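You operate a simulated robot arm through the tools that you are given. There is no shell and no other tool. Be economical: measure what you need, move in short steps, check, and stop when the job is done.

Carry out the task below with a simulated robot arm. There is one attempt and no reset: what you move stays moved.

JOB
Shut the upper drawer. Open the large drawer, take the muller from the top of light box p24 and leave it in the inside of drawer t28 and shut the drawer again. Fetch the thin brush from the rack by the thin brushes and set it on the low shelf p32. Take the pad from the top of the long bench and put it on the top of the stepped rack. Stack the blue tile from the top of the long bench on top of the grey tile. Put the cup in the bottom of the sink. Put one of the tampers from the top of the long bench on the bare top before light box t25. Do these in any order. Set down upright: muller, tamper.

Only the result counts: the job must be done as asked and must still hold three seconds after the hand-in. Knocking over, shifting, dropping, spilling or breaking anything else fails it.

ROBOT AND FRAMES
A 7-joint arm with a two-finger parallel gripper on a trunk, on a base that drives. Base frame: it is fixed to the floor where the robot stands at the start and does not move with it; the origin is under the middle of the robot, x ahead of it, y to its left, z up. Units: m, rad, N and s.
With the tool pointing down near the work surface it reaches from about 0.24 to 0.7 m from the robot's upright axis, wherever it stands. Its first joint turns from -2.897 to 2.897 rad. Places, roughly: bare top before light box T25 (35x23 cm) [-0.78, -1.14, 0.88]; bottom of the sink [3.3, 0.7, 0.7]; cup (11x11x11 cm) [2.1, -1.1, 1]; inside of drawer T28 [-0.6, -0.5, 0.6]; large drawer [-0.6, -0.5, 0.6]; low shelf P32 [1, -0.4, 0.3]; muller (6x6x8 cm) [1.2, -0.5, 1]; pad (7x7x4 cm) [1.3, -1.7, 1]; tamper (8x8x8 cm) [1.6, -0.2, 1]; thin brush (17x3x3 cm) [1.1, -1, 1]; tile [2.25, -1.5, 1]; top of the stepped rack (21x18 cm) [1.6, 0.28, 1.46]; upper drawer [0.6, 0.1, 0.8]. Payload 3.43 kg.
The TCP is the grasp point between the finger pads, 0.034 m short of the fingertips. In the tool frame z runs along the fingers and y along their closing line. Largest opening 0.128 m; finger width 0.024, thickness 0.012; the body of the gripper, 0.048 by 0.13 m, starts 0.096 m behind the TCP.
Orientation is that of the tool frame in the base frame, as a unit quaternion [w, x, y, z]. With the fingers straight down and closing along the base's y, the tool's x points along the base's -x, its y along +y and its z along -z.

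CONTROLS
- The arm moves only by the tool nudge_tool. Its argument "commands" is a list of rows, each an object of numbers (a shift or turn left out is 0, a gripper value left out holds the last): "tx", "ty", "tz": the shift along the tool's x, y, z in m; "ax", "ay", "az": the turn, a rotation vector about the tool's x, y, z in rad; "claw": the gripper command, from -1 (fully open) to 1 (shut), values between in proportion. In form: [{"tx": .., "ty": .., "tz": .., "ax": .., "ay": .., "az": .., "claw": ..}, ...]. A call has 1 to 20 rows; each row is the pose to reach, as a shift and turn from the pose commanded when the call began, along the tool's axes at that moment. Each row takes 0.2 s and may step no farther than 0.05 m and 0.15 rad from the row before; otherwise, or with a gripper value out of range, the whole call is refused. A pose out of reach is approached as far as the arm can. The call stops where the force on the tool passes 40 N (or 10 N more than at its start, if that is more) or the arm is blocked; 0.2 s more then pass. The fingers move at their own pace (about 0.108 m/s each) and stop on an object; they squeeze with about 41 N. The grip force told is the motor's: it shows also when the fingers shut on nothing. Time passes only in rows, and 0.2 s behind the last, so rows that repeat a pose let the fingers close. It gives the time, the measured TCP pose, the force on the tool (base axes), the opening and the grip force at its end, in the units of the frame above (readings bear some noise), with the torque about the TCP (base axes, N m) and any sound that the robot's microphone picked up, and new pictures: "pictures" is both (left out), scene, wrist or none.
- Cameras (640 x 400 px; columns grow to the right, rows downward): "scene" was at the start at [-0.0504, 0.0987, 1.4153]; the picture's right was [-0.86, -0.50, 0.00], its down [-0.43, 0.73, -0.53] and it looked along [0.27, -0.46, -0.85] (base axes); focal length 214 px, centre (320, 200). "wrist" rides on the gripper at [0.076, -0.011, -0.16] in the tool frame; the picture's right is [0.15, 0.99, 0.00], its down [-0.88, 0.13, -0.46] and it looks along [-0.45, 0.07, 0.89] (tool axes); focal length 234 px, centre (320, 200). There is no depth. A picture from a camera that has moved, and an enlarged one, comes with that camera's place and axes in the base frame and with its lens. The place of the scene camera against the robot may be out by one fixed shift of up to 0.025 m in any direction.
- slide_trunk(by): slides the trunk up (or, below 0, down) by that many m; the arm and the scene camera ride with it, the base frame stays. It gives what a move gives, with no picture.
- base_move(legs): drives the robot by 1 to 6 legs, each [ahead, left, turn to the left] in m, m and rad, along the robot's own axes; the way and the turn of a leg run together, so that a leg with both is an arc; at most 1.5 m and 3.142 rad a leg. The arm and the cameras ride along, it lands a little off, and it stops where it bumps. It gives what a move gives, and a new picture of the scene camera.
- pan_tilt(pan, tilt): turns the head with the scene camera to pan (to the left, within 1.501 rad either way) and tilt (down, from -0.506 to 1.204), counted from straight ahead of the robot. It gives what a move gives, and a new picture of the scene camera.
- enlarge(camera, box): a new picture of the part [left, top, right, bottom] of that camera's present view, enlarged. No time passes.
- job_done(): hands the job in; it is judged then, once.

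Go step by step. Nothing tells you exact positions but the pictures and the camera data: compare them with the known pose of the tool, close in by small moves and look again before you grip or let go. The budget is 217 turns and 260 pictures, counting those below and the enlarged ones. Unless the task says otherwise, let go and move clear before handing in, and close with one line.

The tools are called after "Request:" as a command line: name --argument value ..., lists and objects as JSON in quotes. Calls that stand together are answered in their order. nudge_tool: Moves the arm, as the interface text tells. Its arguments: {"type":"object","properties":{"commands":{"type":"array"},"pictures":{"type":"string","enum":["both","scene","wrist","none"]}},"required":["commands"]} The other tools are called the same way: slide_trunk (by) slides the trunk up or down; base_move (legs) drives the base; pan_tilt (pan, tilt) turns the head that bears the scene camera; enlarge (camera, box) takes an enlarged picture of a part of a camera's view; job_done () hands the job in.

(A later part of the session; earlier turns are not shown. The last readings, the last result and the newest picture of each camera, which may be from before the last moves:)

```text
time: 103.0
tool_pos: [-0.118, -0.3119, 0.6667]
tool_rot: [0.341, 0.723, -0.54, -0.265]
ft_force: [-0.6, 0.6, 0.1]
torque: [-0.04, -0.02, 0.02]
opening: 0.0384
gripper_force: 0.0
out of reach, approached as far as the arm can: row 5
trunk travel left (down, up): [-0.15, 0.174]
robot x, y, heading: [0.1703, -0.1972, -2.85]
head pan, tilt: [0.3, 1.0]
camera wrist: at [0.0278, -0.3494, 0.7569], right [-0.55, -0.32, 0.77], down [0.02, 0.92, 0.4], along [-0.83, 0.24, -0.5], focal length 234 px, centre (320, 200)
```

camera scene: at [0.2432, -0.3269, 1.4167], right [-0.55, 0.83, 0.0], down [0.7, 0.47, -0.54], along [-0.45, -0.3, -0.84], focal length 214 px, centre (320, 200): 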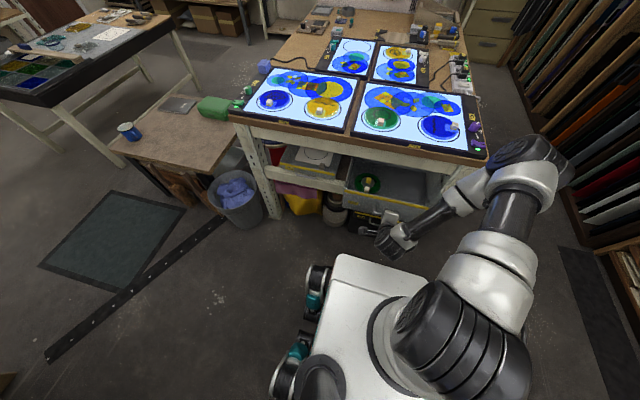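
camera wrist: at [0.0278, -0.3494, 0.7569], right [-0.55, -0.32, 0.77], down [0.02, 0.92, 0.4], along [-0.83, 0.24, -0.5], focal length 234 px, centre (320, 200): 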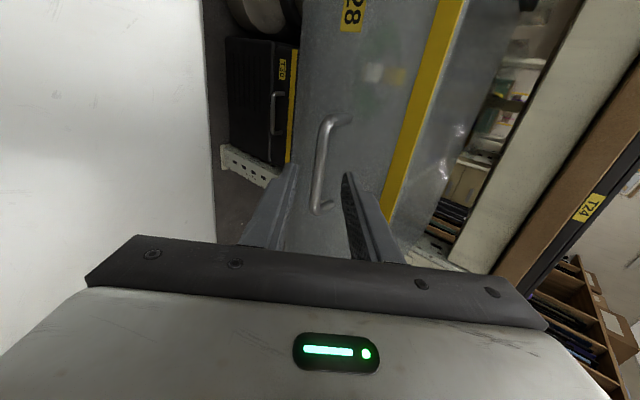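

Clear of the bar. I back the base a bit, then raise and untilt the tool.

Request:
base_move --legs '[[-0.1, 0, 0]]'

Request:
nudge_tool --commands '[{"ty": 0.03, "tz": -0.03, "ax": 0.1}, {"ty": 0.06, "tz": -0.06, "ax": 0.25}, {"ty": 0.095, "tz": -0.09, "ax": 0.4}, {"ty": 0.13, "tz": -0.12, "ax": 0.55}, {"ty": 0.165, "tz": -0.14, "ax": 0.7}, {"ty": 0.2, "tz": -0.16, "ax": 0.8}, {"ty": 0.235, "tz": -0.18, "ax": 0.9}]'

```text
time: 104.2
tool_pos: [-0.0254, -0.2855, 0.6672]
tool_rot: [0.34, 0.724, -0.538, -0.265]
ft_force: [0.5, -1.4, 0.2]
torque: [0.01, 0.01, -0.01]
opening: 0.0384
gripper_force: 0.0
trunk travel left (down, up): [-0.15, 0.174]
robot x, y, heading: [0.2625, -0.1695, -2.858]
head pan, tilt: [0.3, 1.0]
camera scene: at [0.3369, -0.2991, 1.4161], right [-0.56, 0.83, 0.0], down [0.7, 0.47, -0.54], along [-0.45, -0.3, -0.84], focal length 214 px, centre (320, 200)
```

scene: 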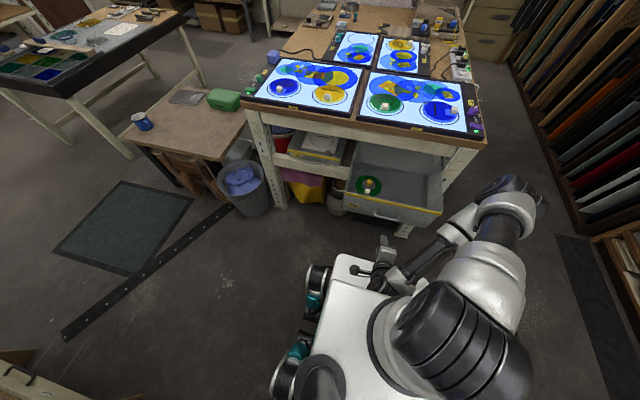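

```text
time: 105.8
tool_pos: [-0.0277, -0.2903, 0.9613]
tool_rot: [-0.009, 0.801, -0.599, -0.003]
ft_force: [-0.2, 0.7, 0.1]
torque: [0.03, -0.01, -0.02]
opening: 0.0384
gripper_force: 0.0
out of reach, approached as far as the arm can: row 1, 2, 3, 4, 5
trunk travel left (down, up): [-0.15, 0.174]
robot x, y, heading: [0.2645, -0.169, -2.858]
head pan, tilt: [0.3, 1.0]
camera scene: at [0.3372, -0.2992, 1.416], right [-0.56, 0.83, 0.0], down [0.7, 0.47, -0.54], along [-0.45, -0.3, -0.84], focal length 214 px, centre (320, 200)
camera wrist: at [0.0027, -0.3615, 1.1197], right [-0.91, -0.42, -0.01], down [-0.38, 0.8, 0.47], along [-0.19, 0.43, -0.88], focal length 234 px, centre (320, 200)
```

scene: 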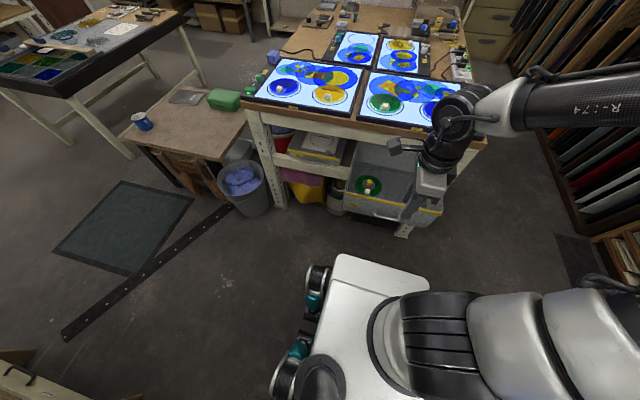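
wrist: 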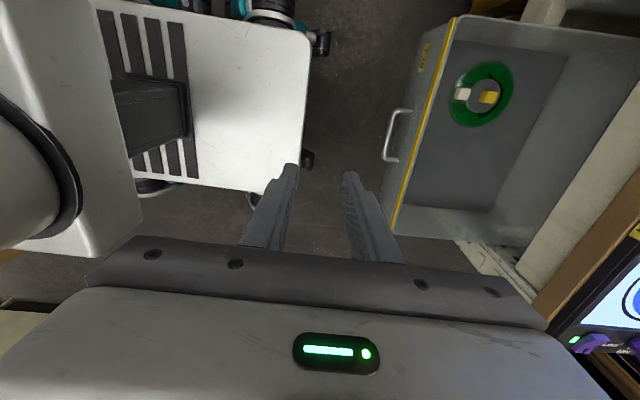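

I have a clear view of the drawer: free floor around (-0.31,-0.275). Now to the muller: I strafe left, turn so the long bench is on my left.

Request:
base_move --legs '[[0, 0.42, 0], [0.1, 0, 0], [0, 0, 1.57]]'

Request:
pan_tilt --pan 1.0 --tilt 0.7

```text
time: 115.0
tool_pos: [0.4118, -0.8858, 0.9619]
tool_rot: [-0.003, 0.988, 0.151, -0.008]
ft_force: [-1.0, -0.2, -0.3]
torque: [0.05, 0.03, -0.01]
opening: 0.0385
gripper_force: 0.0
trunk travel left (down, up): [-0.15, 0.174]
robot x, y, heading: [0.2898, -0.5969, -1.269]
head pan, tilt: [0.3, 1.0]
camera scene: at [0.4396, -0.5074, 1.4161], right [-0.82, -0.57, 0.0], down [-0.48, 0.69, -0.54], along [0.31, -0.44, -0.84], focal length 214 px, centre (320, 200)
```

scene: 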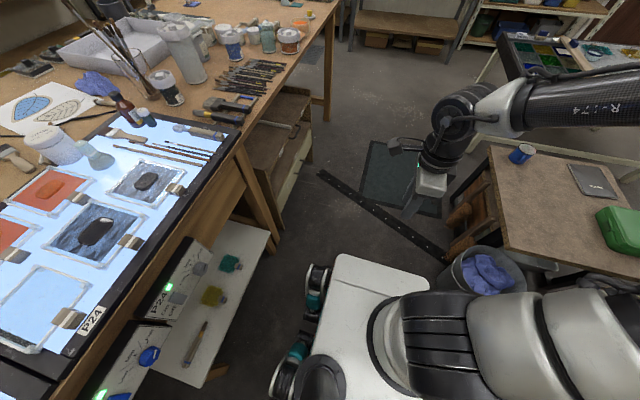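

```text
time: 116.1
tool_pos: [0.4129, -0.8858, 0.9608]
tool_rot: [-0.003, 0.988, 0.152, -0.009]
ft_force: [0.2, 0.2, 0.3]
torque: [-0.02, -0.01, -0.03]
opening: 0.0384
gripper_force: 0.1
trunk travel left (down, up): [-0.15, 0.174]
robot x, y, heading: [0.2915, -0.5992, -1.265]
head pan, tilt: [1.0, 0.7]
camera scene: at [0.4819, -0.4724, 1.4394], right [-0.26, -0.96, 0.0], down [-0.62, 0.17, -0.76], along [0.74, -0.2, -0.64], focal length 214 px, centre (320, 200)
```

scene: 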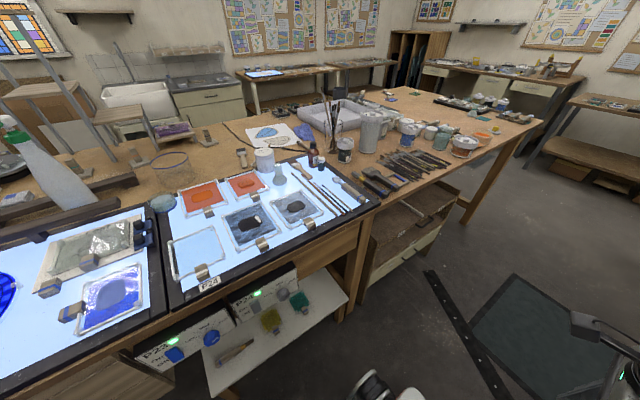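

Request:
enlarge --camera "scene" --box '[200, 120, 400, 245]'

Request:
enlarge --camera "scene" --box '[100, 60, 340, 210]'

Request:
enlarge --camera "scene" --box '[320, 60, 560, 210]'

```text
3.20 times, centred on (300, 182) of scene
camera zoom: at [0.4819, -0.4724, 1.4394], right [-0.26, -0.96, 0.0], down [-0.62, 0.17, -0.76], along [0.74, -0.2, -0.64], focal length 686 px, centre (384, 256)
```

zoom: 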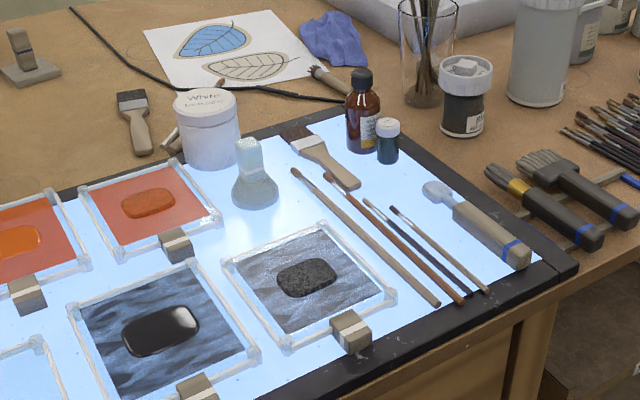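

```text
2.67 times, centred on (220, 135) of scene
camera zoom: at [0.4819, -0.4724, 1.4394], right [-0.26, -0.96, 0.0], down [-0.62, 0.17, -0.76], along [0.74, -0.2, -0.64], focal length 572 px, centre (587, 373)
```

zoom: 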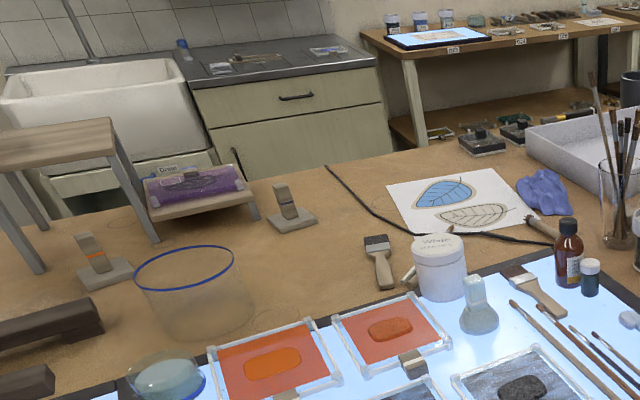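

```text
2.67 times, centred on (440, 135) of scene
camera zoom: at [0.4819, -0.4724, 1.4394], right [-0.26, -0.96, 0.0], down [-0.62, 0.17, -0.76], along [0.74, -0.2, -0.64], focal length 572 px, centre (0, 373)
```

zoom: 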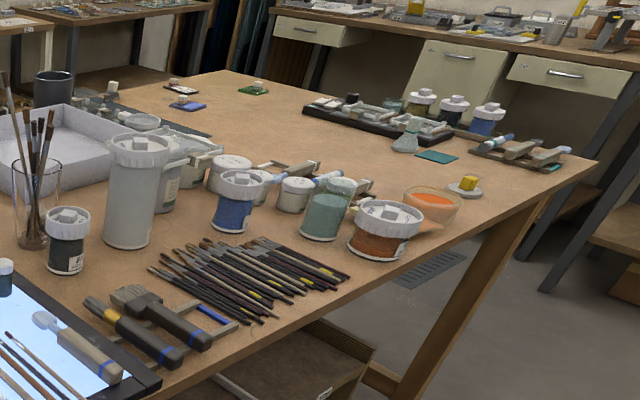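

The muller is the frosted glass knob beside the white jar, at about (1.15,-0.50). I sidle up to the bench.

Request:
base_move --legs '[[0.16, 0.2, 0]]'

Request:
slide_trunk --by 0.1

Request:
pan_tilt --pan 1.3 --tilt 0.9

```text
time: 118.6
tool_pos: [0.647, -0.9806, 0.9623]
tool_rot: [-0.004, 0.989, 0.149, -0.009]
ft_force: [-1.0, 0.5, 1.1]
torque: [-0.03, 0.01, 0.0]
opening: 0.0387
gripper_force: 0.1
trunk travel left (down, up): [-0.15, 0.174]
robot x, y, heading: [0.5242, -0.6911, -1.271]
head pan, tilt: [1.0, 0.7]
camera scene: at [0.7173, -0.5678, 1.4395], right [-0.27, -0.96, 0.0], down [-0.62, 0.17, -0.76], along [0.74, -0.2, -0.64], focal length 214 px, centre (320, 200)
```

scene: 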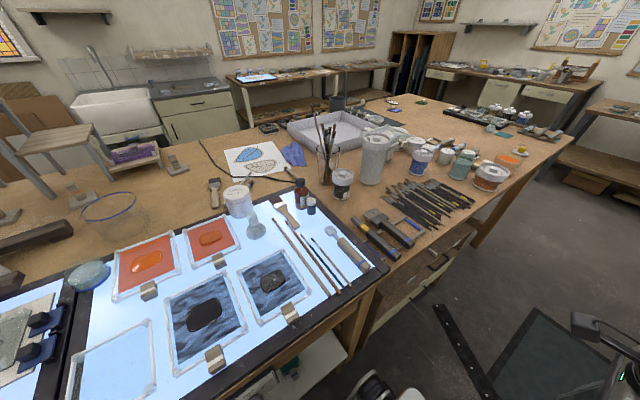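

```text
time: 119.9
tool_pos: [0.6466, -0.9814, 1.0606]
tool_rot: [-0.003, 0.989, 0.149, -0.009]
ft_force: [0.3, 0.4, -1.1]
torque: [0.01, 0.02, 0.03]
opening: 0.0383
gripper_force: 0.0
trunk travel left (down, up): [-0.25, 0.074]
robot x, y, heading: [0.5219, -0.6931, -1.266]
head pan, tilt: [1.0, 0.7]
```

```text
time: 120.7
tool_pos: [0.6466, -0.9815, 1.0628]
tool_rot: [-0.003, 0.989, 0.148, -0.009]
ft_force: [0.2, 0.7, -0.6]
torque: [-0.01, 0.01, -0.01]
opening: 0.0381
gripper_force: 0.1
trunk travel left (down, up): [-0.25, 0.074]
robot x, y, heading: [0.5246, -0.6921, -1.275]
head pan, tilt: [1.3, 0.901]
camera scene: at [0.7109, -0.543, 1.5233], right [0.03, -1.0, 0.0], down [-0.78, -0.02, -0.62], along [0.62, 0.02, -0.78], focal length 214 px, centre (320, 200)
```

scene: 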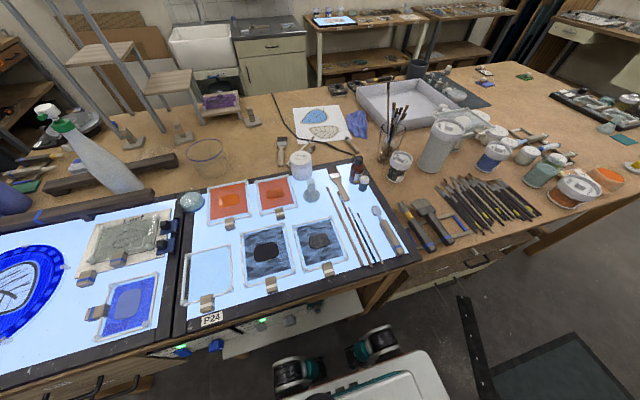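

I swing the arm over the bench above the muller, turning the tool to its natural orientation.

Request:
nudge_tool --commands '[{"tz": -0.033, "az": -0.15, "claw": -0.1}, {"tz": -0.066, "az": -0.3}, {"tz": -0.1, "az": -0.45}, {"tx": 0.0405, "ty": -0.0207, "tz": -0.1, "az": -0.6}, {"tx": 0.081, "ty": -0.0414, "tz": -0.1, "az": -0.75}, {"tx": 0.1215, "ty": -0.0621, "tz": -0.1, "az": -0.9}, {"tx": 0.162, "ty": -0.0828, "tz": -0.1, "az": -1.05}, {"tx": 0.2026, "ty": -0.1035, "tz": -0.1, "az": -1.2}, {"tx": 0.2431, "ty": -0.1242, "tz": -0.1, "az": -1.35}, {"tx": 0.2836, "ty": -0.1449, "tz": -0.1, "az": -1.5}, {"tx": 0.3241, "ty": -0.1656, "tz": -0.1, "az": -1.65}, {"tx": 0.3646, "ty": -0.1863, "tz": -0.1, "az": -1.8}, {"tx": 0.4051, "ty": -0.207, "tz": -0.1, "az": -1.95}, {"tx": 0.4457, "ty": -0.2277, "tz": -0.1, "az": -2.1}, {"tx": 0.4862, "ty": -0.2484, "tz": -0.1, "az": -2.25}, {"tx": 0.5267, "ty": -0.2691, "tz": -0.1, "az": -2.4}, {"tx": 0.55, "ty": -0.285, "tz": -0.1, "az": -2.55}, {"tx": 0.565, "ty": -0.295, "tz": -0.1, "az": -2.7}, {"tx": 0.565, "ty": -0.3, "tz": -0.1, "az": -2.85}, {"tx": 0.565, "ty": -0.3105, "tz": -0.1, "az": -3.0}]'

```text
time: 124.9
tool_pos: [1.0967, -0.518, 1.155]
tool_rot: [-0.008, -0.079, 0.997, 0.002]
ft_force: [0.6, 0.4, 1.3]
torque: [-0.02, 0.0, 0.03]
opening: 0.0703
gripper_force: 0.1
trunk travel left (down, up): [-0.25, 0.074]
robot x, y, heading: [0.518, -0.6931, -1.275]
head pan, tilt: [1.3, 0.901]
camera scene: at [0.7108, -0.5429, 1.5233], right [0.03, -1.0, 0.0], down [-0.78, -0.02, -0.62], along [0.62, 0.02, -0.78], focal length 214 px, centre (320, 200)
camera wrist: at [1.0261, -0.5412, 1.3141], right [-0.3, 0.95, 0.01], down [0.86, 0.27, 0.44], along [0.42, 0.14, -0.9], focal length 234 px, centre (320, 200)
```

scene: 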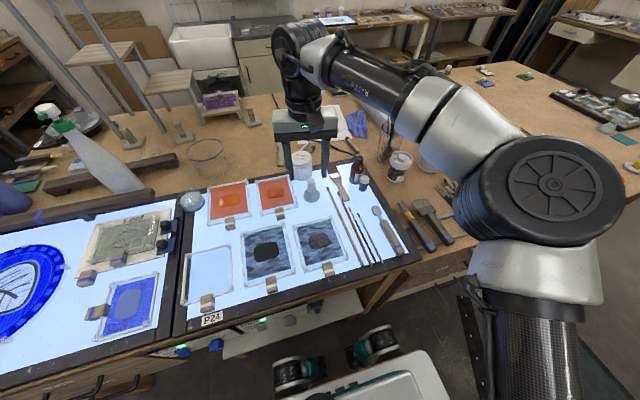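
wrist: 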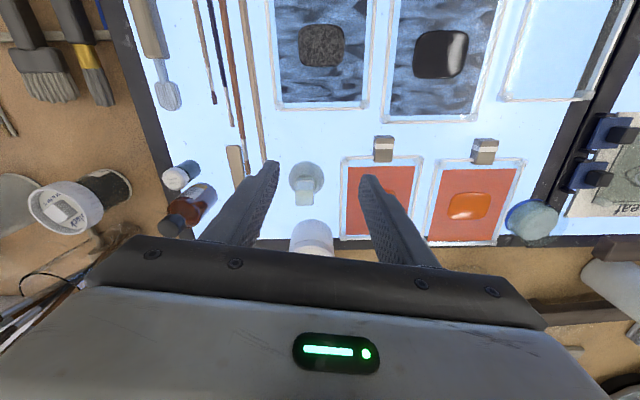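

Request:
nudge_tool --commands '[{"tx": -0.024, "ty": -0.005, "tz": 0.02}, {"tx": -0.049, "ty": -0.011, "tz": 0.04}, {"tx": -0.049, "ty": -0.011, "tz": 0.07}]' --pictures "none"

Request:
enlarge --camera "wrist" --box '[200, 110, 440, 260]'

Request:
enlarge --camera "scene" --box '[230, 100, 390, 200]'

```text
time: 125.7
tool_pos: [1.1484, -0.5228, 1.082]
tool_rot: [-0.008, -0.079, 0.997, 0.002]
ft_force: [-0.1, 0.2, -0.2]
torque: [-0.03, -0.02, -0.02]
opening: 0.0705
gripper_force: 0.1
trunk travel left (down, up): [-0.25, 0.074]
robot x, y, heading: [0.5259, -0.693, -1.269]
head pan, tilt: [1.3, 0.901]
```

```text
2.67 times, centred on (320, 185) of wrist
camera zoom: at [1.0767, -0.5459, 1.2417], right [-0.3, 0.95, 0.01], down [0.86, 0.26, 0.44], along [0.42, 0.14, -0.9], focal length 624 px, centre (320, 240)
```

zoom: 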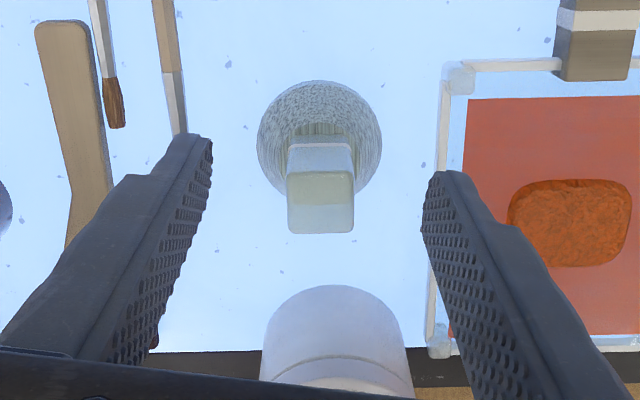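

```text
4.00 times, centred on (310, 150) of scene
camera zoom: at [0.7109, -0.5429, 1.5233], right [0.03, -1.0, 0.0], down [-0.78, -0.02, -0.62], along [0.62, 0.02, -0.78], focal length 858 px, centre (360, 400)
```

zoom: 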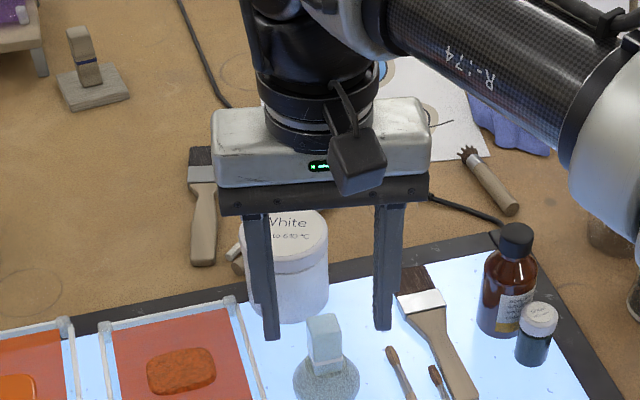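

Well centred. I descend to z≈1.04 and check.

Request:
nudge_tool --commands '[{"tx": -0.002, "tz": 0.02, "claw": 0.2}, {"tx": -0.002, "tz": 0.04}, {"tx": -0.002, "tz": 0.04}]' --pictures "none"

Request:
enlarge --camera "scene" --box '[250, 130, 370, 205]'

Request:
enlarge --camera "wrist" --box '[200, 110, 440, 260]'

```text
time: 126.5
tool_pos: [1.1483, -0.5223, 1.0416]
tool_rot: [-0.009, -0.078, 0.997, 0.002]
ft_force: [0.6, -0.2, 0.8]
torque: [-0.01, 0.02, 0.02]
opening: 0.0512
gripper_force: 0.1
trunk travel left (down, up): [-0.25, 0.074]
robot x, y, heading: [0.5219, -0.6903, -1.269]
head pan, tilt: [1.3, 0.901]
```

```text
5.33 times, centred on (310, 168) of scene
camera zoom: at [0.7109, -0.5429, 1.5233], right [0.03, -1.0, 0.0], down [-0.78, -0.02, -0.62], along [0.62, 0.02, -0.78], focal length 1144 px, centre (373, 373)
```

zoom: 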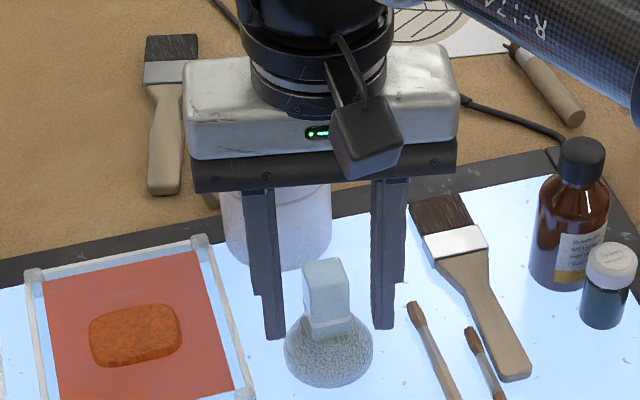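

```text
2.67 times, centred on (320, 185) of wrist
camera zoom: at [1.0765, -0.5442, 1.2016], right [-0.3, 0.95, 0.01], down [0.86, 0.26, 0.44], along [0.42, 0.14, -0.9], focal length 624 px, centre (320, 240)
```

zoom: 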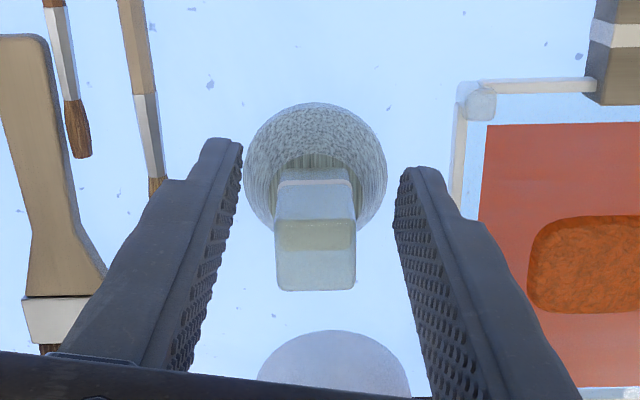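

I lower 1 cm more, shift 7 mm forward, and close.

Request:
nudge_tool --commands '[{"tx": -0.007, "tz": 0.006}, {"tx": -0.007, "tz": 0.011}, {"tx": -0.007, "tz": 0.011, "claw": 0.5}, {"tx": -0.007, "tz": 0.011, "claw": 0.8}, {"tx": -0.007, "tz": 0.011, "claw": 1}, {"tx": -0.007, "tz": 0.011, "claw": 1}]' --pictures "none"

Request:
enlarge --camera "scene" --box '[250, 130, 370, 205]'

```text
time: 127.9
tool_pos: [1.153, -0.5207, 1.0327]
tool_rot: [-0.008, -0.078, 0.997, 0.002]
ft_force: [1.2, -0.2, 1.5]
torque: [-0.13, 0.0, -0.03]
opening: 0.0234
gripper_force: 41.4
trunk travel left (down, up): [-0.25, 0.074]
robot x, y, heading: [0.5254, -0.6917, -1.265]
head pan, tilt: [1.3, 0.901]
```

```text
5.33 times, centred on (310, 168) of scene
camera zoom: at [0.7107, -0.5429, 1.5233], right [0.03, -1.0, 0.0], down [-0.78, -0.02, -0.62], along [0.62, 0.02, -0.78], focal length 1144 px, centre (373, 373)
```

zoom: 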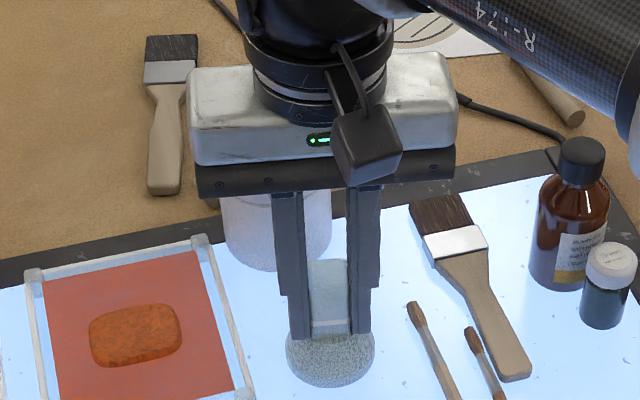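

Muller gripped. I lift it and swing the arm to the robot's front.

Request:
nudge_tool --commands '[{"tz": -0.02}, {"tz": -0.06}, {"tz": -0.1}, {"tz": -0.145}, {"tx": 0.0365, "ty": -0.029, "tz": -0.15, "az": 0.09}, {"tx": 0.073, "ty": -0.058, "tz": -0.15, "az": 0.18}, {"tx": 0.1096, "ty": -0.0871, "tz": -0.15, "az": 0.27}, {"tx": 0.1461, "ty": -0.1161, "tz": -0.15, "az": 0.36}, {"tx": 0.1827, "ty": -0.1452, "tz": -0.15, "az": 0.45}, {"tx": 0.2192, "ty": -0.1742, "tz": -0.15, "az": 0.54}, {"tx": 0.2558, "ty": -0.2032, "tz": -0.15, "az": 0.63}, {"tx": 0.2923, "ty": -0.2322, "tz": -0.15, "az": 0.72}, {"tx": 0.3288, "ty": -0.2613, "tz": -0.15, "az": 0.81}, {"tx": 0.3654, "ty": -0.2903, "tz": -0.15, "az": 0.9}, {"tx": 0.4019, "ty": -0.3193, "tz": -0.15, "az": 0.99}, {"tx": 0.4384, "ty": -0.3484, "tz": -0.15, "az": 1.08}, {"tx": 0.475, "ty": -0.3774, "tz": -0.15, "az": 1.17}, {"tx": 0.5115, "ty": -0.4064, "tz": -0.15, "az": 1.26}, {"tx": 0.548, "ty": -0.4355, "tz": -0.15, "az": 1.35}, {"tx": 0.5846, "ty": -0.4645, "tz": -0.15, "az": 1.42}]'

```text
time: 132.1
tool_pos: [0.6512, -1.0722, 1.1922]
tool_rot: [-0.008, 0.591, 0.807, -0.003]
ft_force: [0.3, 0.6, -2.3]
torque: [0.02, 0.04, 0.03]
opening: 0.0235
gripper_force: 41.3
trunk travel left (down, up): [-0.25, 0.074]
robot x, y, heading: [0.5243, -0.6896, -1.27]
head pan, tilt: [1.3, 0.901]
camera scene: at [0.7108, -0.543, 1.5233], right [0.03, -1.0, 0.0], down [-0.78, -0.02, -0.62], along [0.62, 0.02, -0.78], focal length 214 px, centre (320, 200)
camera wrist: at [0.6192, -1.0029, 1.3523], right [0.9, 0.44, -0.01], down [0.4, -0.8, 0.45], along [0.18, -0.41, -0.89], focal length 234 px, centre (320, 200)
```

scene: 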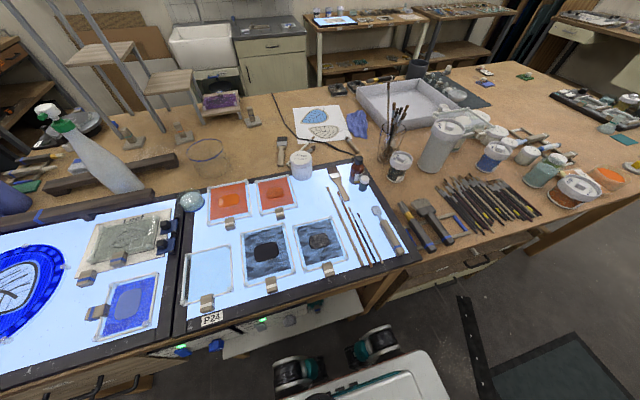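
wrist: 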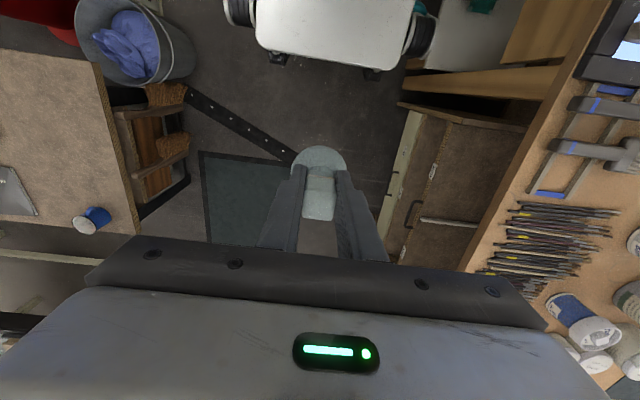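

Muller held upright. Now drive back to the T28 drawer.

Request:
base_move --legs '[[0, -0.2, 0], [0, 0, -1.585], [-0.1, 0, 0], [0, -0.6, 0]]'

Request:
pan_tilt --pan 0.4 --tilt 1.0

```text
time: 145.0
tool_pos: [-0.1542, -0.3059, 1.1927]
tool_rot: [-0.009, 0.984, 0.176, 0.003]
ft_force: [0.1, -0.6, -1.5]
torque: [0.05, 0.02, 0.02]
opening: 0.0236
gripper_force: 40.8
trunk travel left (down, up): [-0.25, 0.074]
robot x, y, heading: [0.2247, -0.1622, -2.796]
head pan, tilt: [1.3, 0.901]
camera scene: at [0.3638, -0.3186, 1.5233], right [-1.0, -0.08, 0.0], down [-0.06, 0.78, -0.62], along [0.05, -0.62, -0.78], focal length 214 px, centre (320, 200)
```

scene: 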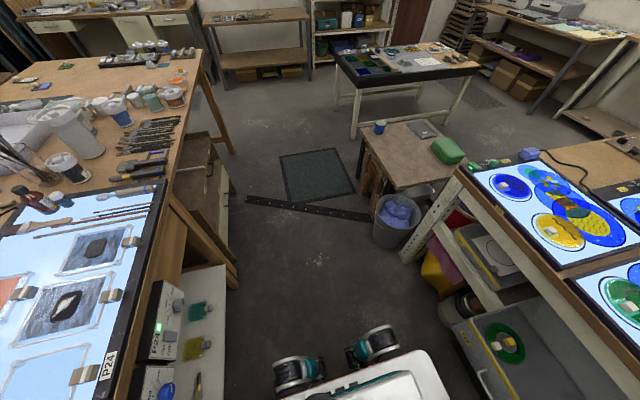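

```text
time: 146.2
tool_pos: [-0.1527, -0.3054, 1.1927]
tool_rot: [-0.008, 0.984, 0.176, 0.003]
ft_force: [0.2, -0.6, -2.7]
torque: [0.03, 0.03, 0.02]
opening: 0.0236
gripper_force: 41.2
trunk travel left (down, up): [-0.25, 0.074]
robot x, y, heading: [0.2196, -0.1611, -2.794]
head pan, tilt: [0.4, 1.0]
camera scene: at [0.307, -0.2907, 1.5161], right [-0.68, 0.73, 0.0], down [0.62, 0.57, -0.54], along [-0.4, -0.37, -0.84], focal length 214 px, centre (320, 200)
```

scene: 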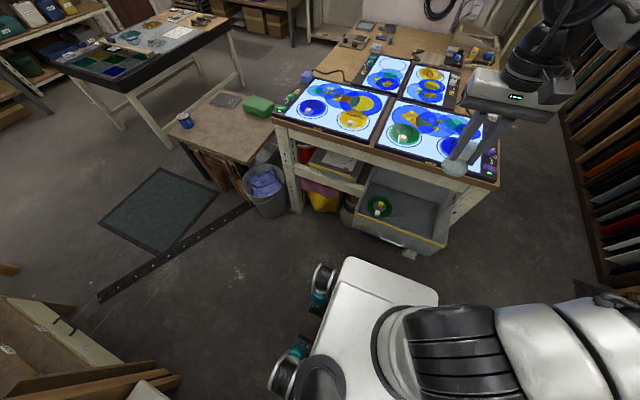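

Request:
slide_trunk --by -0.2

Request:
nudge_tool --commands '[{"tx": -0.03, "ty": -0.02}, {"tx": -0.06, "ty": -0.04}, {"tx": -0.094, "ty": -0.0615}]'

```text
time: 148.4
tool_pos: [-0.1524, -0.3059, 0.9926]
tool_rot: [-0.009, 0.984, 0.176, 0.002]
ft_force: [-0.2, -0.5, -2.4]
torque: [-0.02, -0.05, -0.02]
opening: 0.0235
gripper_force: 41.3
trunk travel left (down, up): [-0.05, 0.274]
robot x, y, heading: [0.2217, -0.1608, -2.799]
head pan, tilt: [0.4, 1.0]
```

```text
time: 149.2
tool_pos: [-0.2631, -0.2806, 0.9919]
tool_rot: [-0.009, 0.985, 0.175, 0.003]
ft_force: [-0.6, -0.7, -1.6]
torque: [-0.02, -0.04, 0.0]
opening: 0.0236
gripper_force: 40.8
trunk travel left (down, up): [-0.05, 0.274]
robot x, y, heading: [0.2209, -0.1582, -2.792]
head pan, tilt: [0.4, 1.0]
camera scene: at [0.3071, -0.2906, 1.3161], right [-0.68, 0.73, 0.0], down [0.62, 0.57, -0.54], along [-0.4, -0.37, -0.84], focal length 214 px, centre (320, 200)
camera wrist: at [-0.1978, -0.2457, 1.1519], right [0.48, -0.88, -0.01], down [-0.78, -0.43, 0.45], along [-0.4, -0.2, -0.89], focal length 234 px, centre (320, 200)
```

scene: 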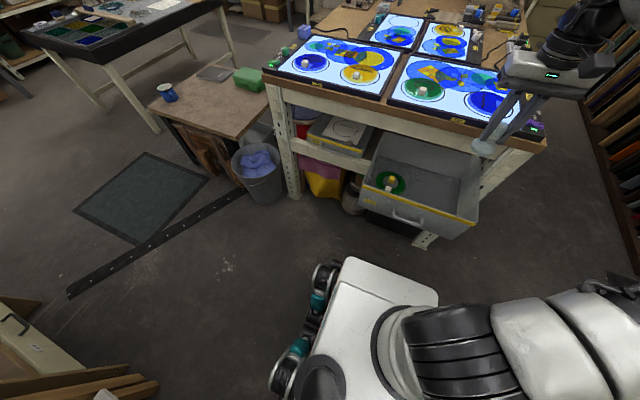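
wrist: 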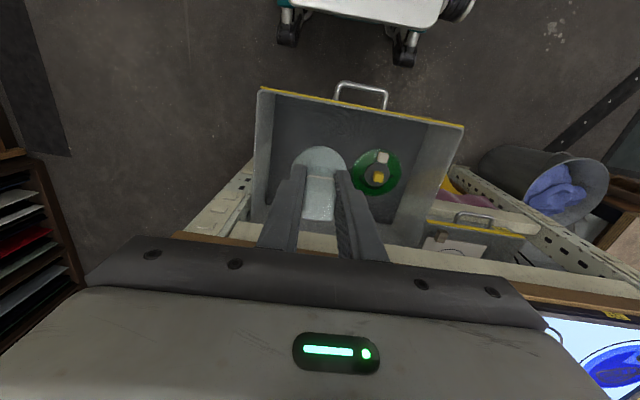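

I lower the muller into the drawer's free right part.

Request:
nudge_tool --commands '[{"tx": -0.016, "ty": -0.0075, "tz": 0.035}, {"tx": -0.032, "ty": -0.015, "tz": 0.07}, {"tx": -0.047, "ty": -0.0227, "tz": 0.11}, {"tx": -0.047, "ty": -0.0227, "tz": 0.155}, {"tx": -0.047, "ty": -0.0227, "tz": 0.2}, {"tx": -0.047, "ty": -0.0227, "tz": 0.24}, {"tx": -0.047, "ty": -0.0227, "tz": 0.28}]'

```text
time: 150.8
tool_pos: [-0.3142, -0.2693, 0.7137]
tool_rot: [-0.009, 0.984, 0.176, 0.003]
ft_force: [0.3, -0.1, -1.7]
torque: [0.02, 0.02, 0.03]
opening: 0.0236
gripper_force: 40.9
trunk travel left (down, up): [-0.05, 0.274]
robot x, y, heading: [0.2219, -0.1588, -2.793]
head pan, tilt: [0.4, 1.0]
camera scene: at [0.3071, -0.2907, 1.3161], right [-0.68, 0.73, 0.0], down [0.62, 0.57, -0.54], along [-0.4, -0.37, -0.84], focal length 214 px, centre (320, 200)
camera wrist: at [-0.2479, -0.2344, 0.8735], right [0.48, -0.88, -0.01], down [-0.78, -0.43, 0.45], along [-0.4, -0.2, -0.89], focal length 234 px, centre (320, 200)
```

scene: 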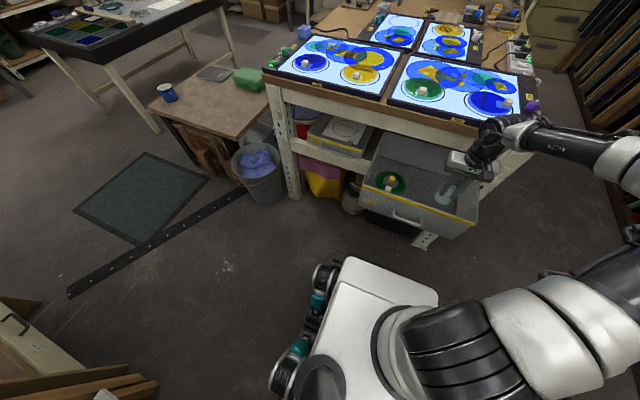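
wrist: 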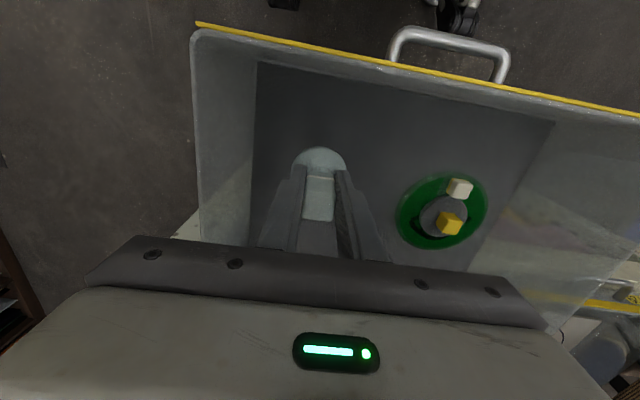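

Request:
nudge_tool --commands '[{"tz": 0.025}, {"tz": 0.045}, {"tz": 0.052}, {"tz": 0.058}, {"tz": 0.064}, {"tz": 0.07}, {"tz": 0.076}, {"tz": 0.082}, {"tz": 0.088}, {"tz": 0.094}, {"tz": 0.1}, {"tz": 0.106}, {"tz": 0.112}]'

```text
time: 153.2
tool_pos: [-0.3163, -0.2708, 0.6186]
tool_rot: [-0.007, 0.985, 0.175, -0.002]
ft_force: [-2.6, -0.6, 17.3]
torque: [-0.42, -0.11, -0.04]
opening: 0.0236
gripper_force: 41.5
trunk travel left (down, up): [-0.05, 0.274]
robot x, y, heading: [0.2213, -0.1596, -2.792]
head pan, tilt: [0.4, 1.0]
stopped in row 12: the force on the tool passed its limit at 59 N (the readings are from after the stop); the commanded pose is now the measured one
camera scene: at [0.3079, -0.2903, 1.3155], right [-0.68, 0.73, 0.0], down [0.62, 0.57, -0.54], along [-0.4, -0.37, -0.84], focal length 214 px, centre (320, 200)
camera wrist: at [-0.249, -0.236, 0.7765], right [0.48, -0.88, -0.01], down [-0.78, -0.43, 0.46], along [-0.41, -0.21, -0.89], focal length 234 px, centre (320, 200)
```

scene: 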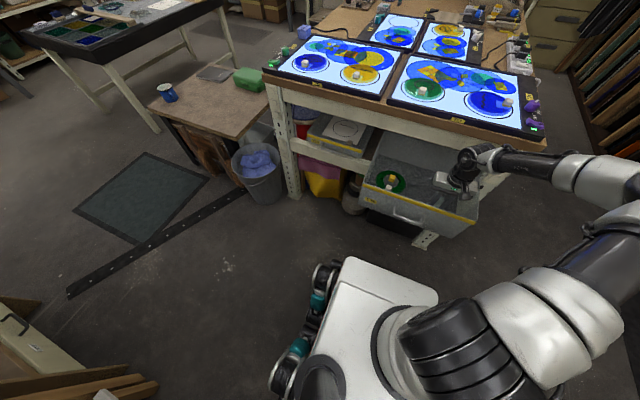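
wrist: 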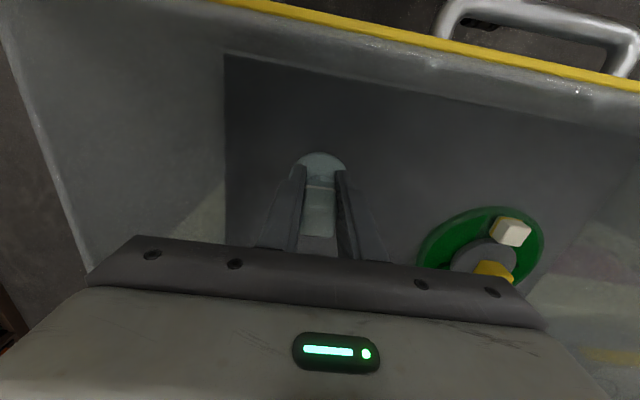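

Contact at the expected height. I open and lift away.

Request:
nudge_tool --commands '[{"tz": -0.001, "claw": 0.5}, {"tz": -0.001, "claw": 0.3}, {"tz": -0.001, "claw": 0.2}, {"tz": -0.02, "claw": 0.2}, {"tz": -0.06}, {"tz": -0.1}, {"tz": -0.15}, {"tz": -0.2}]'

```text
time: 155.0
tool_pos: [-0.3151, -0.2744, 0.8124]
tool_rot: [-0.008, 0.985, 0.174, 0.002]
ft_force: [0.3, 0.2, 0.7]
torque: [-0.04, 0.01, 0.0]
opening: 0.0513
gripper_force: 0.1
trunk travel left (down, up): [-0.05, 0.274]
robot x, y, heading: [0.2235, -0.1572, -2.798]
head pan, tilt: [0.4, 1.0]
camera scene: at [0.3068, -0.2906, 1.316], right [-0.68, 0.73, 0.0], down [0.62, 0.57, -0.54], along [-0.4, -0.37, -0.84], focal length 214 px, centre (320, 200)
camera wrist: at [-0.2481, -0.24, 0.9724], right [0.48, -0.88, -0.01], down [-0.78, -0.43, 0.45], along [-0.4, -0.2, -0.89], focal length 234 px, centre (320, 200)
```

scene: 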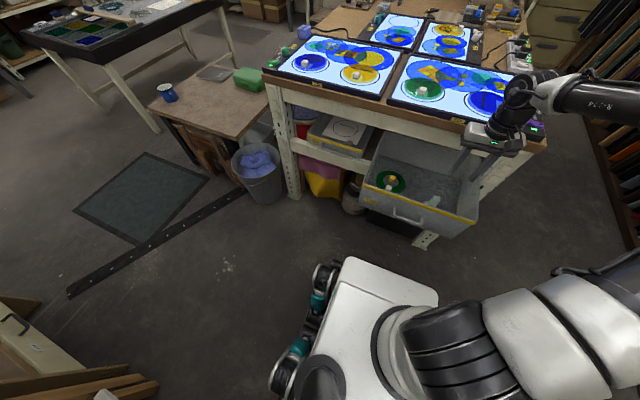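
wrist: 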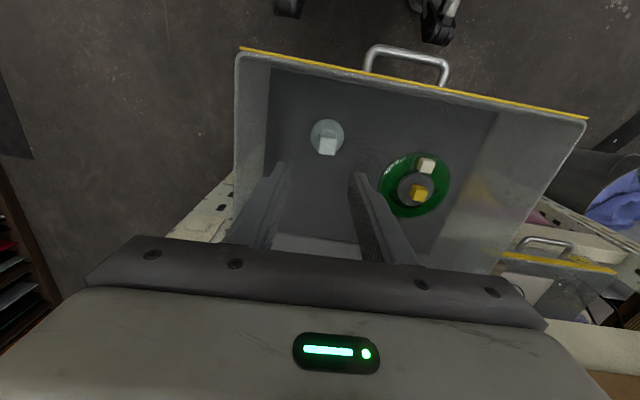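

The muller stands upright in the drawer. I retreat, close the gripper and prepare to push the drawer shut gently.

Request:
nudge_tool --commands '[{"tz": -0.04, "claw": 0.6}, {"tz": -0.08, "claw": 1}, {"tx": 0.045, "tz": -0.08}, {"tx": 0.09, "tz": -0.08}, {"tx": 0.135, "tz": -0.08}, {"tx": 0.18, "tz": -0.08}, {"tx": 0.225, "tz": -0.08}]' --pictures "none"

Request:
base_move --legs '[[-0.1, 0, -0.05]]'

Request:
nudge_tool --commands '[{"tx": -0.014, "ty": 0.012, "tz": 0.02, "ay": -0.1}, {"tx": -0.028, "ty": 0.024, "tz": 0.04, "ay": -0.2}, {"tx": -0.042, "ty": 0.036, "tz": 0.06, "ay": -0.3}, {"tx": -0.056, "ty": 0.048, "tz": 0.08, "ay": -0.4}, {"tx": -0.07, "ty": 0.06, "tz": 0.1, "ay": -0.5}, {"tx": -0.085, "ty": 0.072, "tz": 0.12, "ay": -0.6}, {"tx": -0.1, "ty": 0.084, "tz": 0.145, "ay": -0.7}, {"tx": -0.115, "ty": 0.095, "tz": 0.165, "ay": -0.8}, {"tx": -0.128, "ty": 0.1025, "tz": 0.18, "ay": -0.9}]'

```text
time: 156.6
tool_pos: [-0.1012, -0.1993, 0.896]
tool_rot: [-0.007, 0.985, 0.174, 0.0]
ft_force: [0.7, -0.2, -0.8]
torque: [0.03, -0.03, 0.0]
opening: 0.0002
gripper_force: 32.9
trunk travel left (down, up): [-0.05, 0.274]
robot x, y, heading: [0.2232, -0.1602, -2.789]
head pan, tilt: [0.4, 1.0]
```

```text
time: 157.8
tool_pos: [-0.0068, -0.1515, 0.896]
tool_rot: [-0.008, 0.989, 0.151, 0.002]
ft_force: [-0.5, 0.4, 0.8]
torque: [0.0, -0.01, -0.01]
opening: 0.0001
gripper_force: 32.8
trunk travel left (down, up): [-0.05, 0.274]
robot x, y, heading: [0.3162, -0.1267, -2.845]
head pan, tilt: [0.4, 1.0]
camera scene: at [0.3943, -0.2629, 1.3161], right [-0.64, 0.77, 0.0], down [0.65, 0.54, -0.54], along [-0.41, -0.35, -0.84], focal length 214 px, centre (320, 200)
```

scene: 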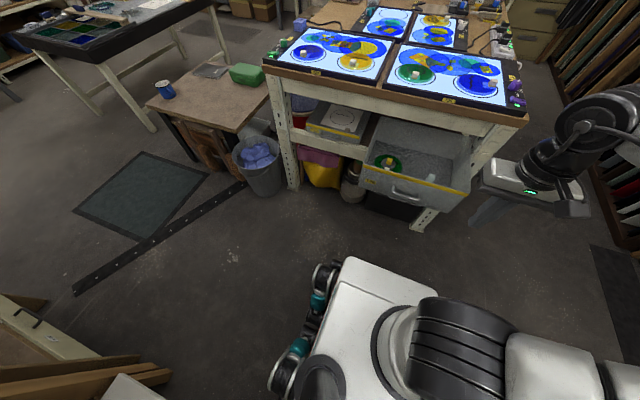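

```text
time: 159.8
tool_pos: [-0.1135, -0.2907, 0.7074]
tool_rot: [0.059, 0.89, 0.139, -0.43]
ft_force: [0.2, 0.3, 1.8]
torque: [0.02, 0.01, -0.02]
opening: 0.0
gripper_force: 32.9
out of reach, approached as far as the arm can: row 4, 5, 6, 7, 8, 9
trunk travel left (down, up): [-0.05, 0.274]
robot x, y, heading: [0.3124, -0.125, -2.847]
head pan, tilt: [0.4, 1.0]
camera scene: at [0.3946, -0.2629, 1.3161], right [-0.64, 0.77, 0.0], down [0.65, 0.54, -0.54], along [-0.41, -0.35, -0.84], focal length 214 px, centre (320, 200)
camera wrist: at [0.0464, -0.2291, 0.7478], right [0.38, -0.92, -0.13], down [-0.14, -0.2, 0.97], along [-0.91, -0.35, -0.2], focal length 234 px, centre (320, 200)
```

scene: 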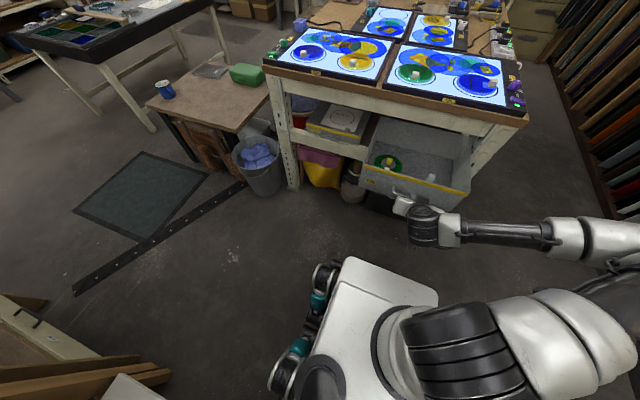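
wrist: 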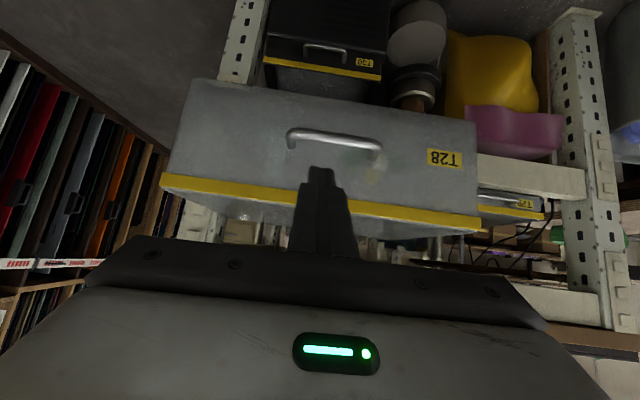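

Good pose in front of T28. I push slowly along the slide direction, just under the rim.

Request:
nudge_tool --commands '[{"tx": 0.0094, "tz": 0.0075}, {"tx": 0.0032, "tz": 0.0153}, {"tx": -0.0031, "tz": 0.0231}, {"tx": -0.0093, "tz": 0.031}, {"tx": -0.0155, "tz": 0.0388}, {"tx": -0.0218, "tz": 0.0466}, {"tx": -0.028, "tz": 0.0544}, {"tx": -0.0342, "tz": 0.0622}, {"tx": -0.0404, "tz": 0.0701}, {"tx": -0.0467, "tz": 0.0779}, {"tx": -0.0529, "tz": 0.0857}, {"tx": -0.0591, "tz": 0.0935}, {"tx": -0.0654, "tz": 0.1013}, {"tx": -0.0716, "tz": 0.1092}]'

```text
time: 162.8
tool_pos: [-0.2379, -0.3281, 0.6939]
tool_rot: [0.058, 0.891, 0.138, -0.429]
ft_force: [0.8, -0.1, -0.1]
torque: [0.0, 0.01, 0.01]
opening: 0.0
gripper_force: 33.1
trunk travel left (down, up): [-0.05, 0.274]
robot x, y, heading: [0.3161, -0.1268, -2.851]
head pan, tilt: [0.4, 1.0]
camera scene: at [0.3944, -0.2628, 1.3161], right [-0.64, 0.77, 0.0], down [0.65, 0.54, -0.54], along [-0.41, -0.35, -0.84], focal length 214 px, centre (320, 200)
camera wrist: at [-0.0782, -0.2674, 0.7346], right [0.38, -0.92, -0.13], down [-0.14, -0.2, 0.97], along [-0.91, -0.35, -0.2], focal length 234 px, centre (320, 200)
```

scene: 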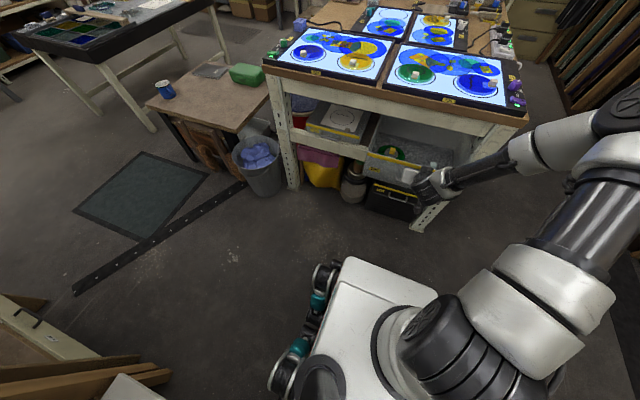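
wrist: 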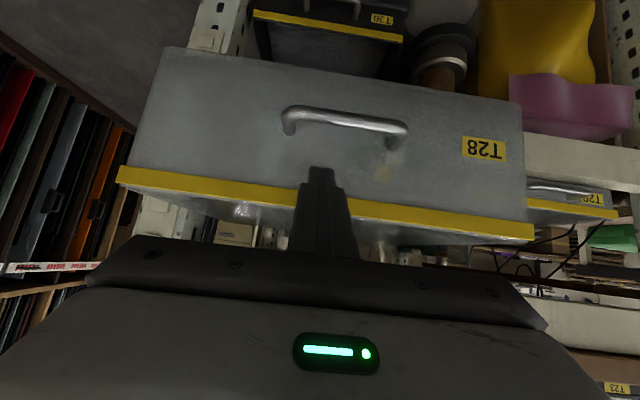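

Request:
nudge_tool --commands '[{"tx": -0.0062, "tz": 0.0078}, {"tx": -0.0125, "tz": 0.0156}, {"tx": -0.0187, "tz": 0.0235}, {"tx": -0.0249, "tz": 0.0313}, {"tx": -0.0312, "tz": 0.0391}, {"tx": -0.0374, "tz": 0.0469}, {"tx": -0.0436, "tz": 0.0547}, {"tx": -0.0498, "tz": 0.0626}, {"tx": -0.0561, "tz": 0.0704}, {"tx": -0.0623, "tz": 0.0782}, {"tx": -0.0685, "tz": 0.086}, {"tx": -0.0748, "tz": 0.0938}, {"tx": -0.081, "tz": 0.1017}, {"tx": -0.0872, "tz": 0.1095}]'

```text
time: 165.8
tool_pos: [-0.3727, -0.3701, 0.6954]
tool_rot: [0.058, 0.891, 0.138, -0.429]
ft_force: [-0.2, 0.2, 0.4]
torque: [0.0, 0.01, -0.02]
opening: 0.0
gripper_force: 32.9
trunk travel left (down, up): [-0.05, 0.274]
robot x, y, heading: [0.3153, -0.1255, -2.847]
head pan, tilt: [0.4, 1.0]
camera scene: at [0.3944, -0.2628, 1.3161], right [-0.64, 0.77, 0.0], down [0.65, 0.54, -0.54], along [-0.41, -0.35, -0.84], focal length 214 px, centre (320, 200)
camera wrist: at [-0.2133, -0.3081, 0.7361], right [0.38, -0.92, -0.13], down [-0.14, -0.2, 0.97], along [-0.91, -0.35, -0.2], focal length 234 px, centre (320, 200)
```

scene: 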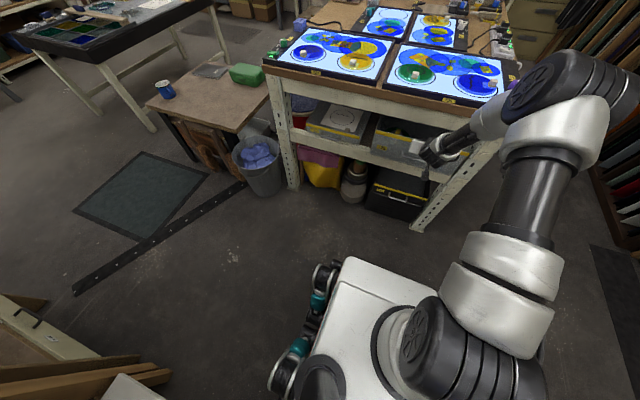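
wrist: 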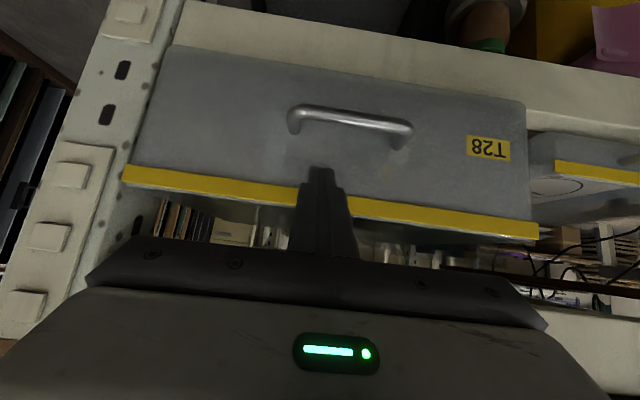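

Request:
nudge_tool --commands '[{"tx": -0.005, "tz": 0.0063}, {"tx": -0.01, "tz": 0.0125}, {"tx": -0.015, "tz": 0.0188}, {"tx": -0.02, "tz": 0.025}, {"tx": -0.025, "tz": 0.0313}, {"tx": -0.03, "tz": 0.0375}, {"tx": -0.035, "tz": 0.0438}, {"tx": -0.04, "tz": 0.05}, {"tx": -0.045, "tz": 0.0563}, {"tx": -0.05, "tz": 0.0625}]'

```text
time: 167.2
tool_pos: [-0.412, -0.3827, 0.6922]
tool_rot: [0.058, 0.893, 0.139, -0.424]
ft_force: [21.9, 8.3, 13.0]
torque: [0.11, -0.42, 0.04]
opening: 0.0
gripper_force: 33.4
trunk travel left (down, up): [-0.05, 0.274]
robot x, y, heading: [0.3222, -0.1289, -2.851]
head pan, tilt: [0.4, 1.0]
stopped in row 7: the force on the tool passed its limit at 53 N (the readings are from after the stop); the commanded pose is now the measured one
camera scene: at [0.3967, -0.262, 1.3162], right [-0.64, 0.77, 0.0], down [0.64, 0.54, -0.54], along [-0.42, -0.35, -0.84], focal length 214 px, centre (320, 200)
camera wrist: at [-0.2524, -0.3216, 0.735], right [0.38, -0.91, -0.13], down [-0.15, -0.2, 0.97], along [-0.91, -0.35, -0.22], focal length 234 px, centre (320, 200)
```

scene: 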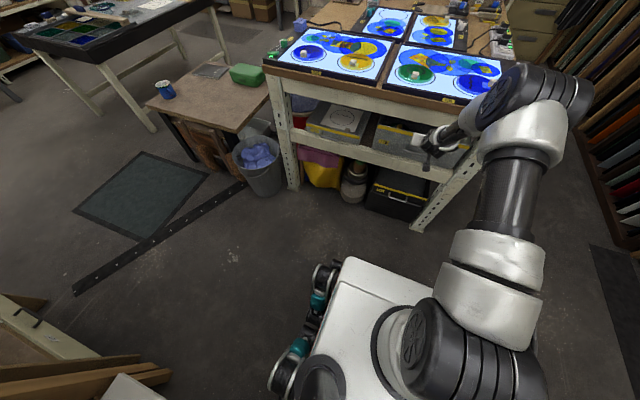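
wrist: 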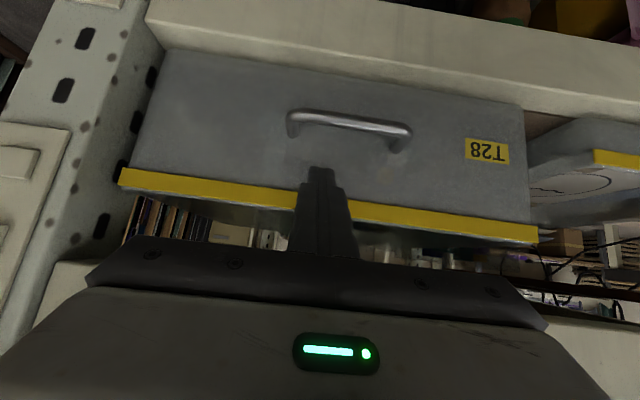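

Stopped at the end of travel, matching the original face position. One more small push to confirm.

Request:
nudge_tool --commands '[{"tx": -0.003, "tz": 0.004}, {"tx": -0.006, "tz": 0.008}, {"tx": -0.009, "tz": 0.012}]' --pictures "none"

```text
time: 167.6
tool_pos: [-0.4119, -0.3837, 0.6886]
tool_rot: [0.059, 0.895, 0.14, -0.419]
ft_force: [11.8, 3.9, 6.8]
torque: [-0.02, -0.08, 0.04]
opening: 0.0003
gripper_force: 33.1
trunk travel left (down, up): [-0.05, 0.274]
robot x, y, heading: [0.32, -0.1292, -2.848]
head pan, tilt: [0.4, 1.0]
stopped in row 1: the force on the tool passed its limit at 48 N (the readings are from after the stop); the commanded pose is now the measured one
```

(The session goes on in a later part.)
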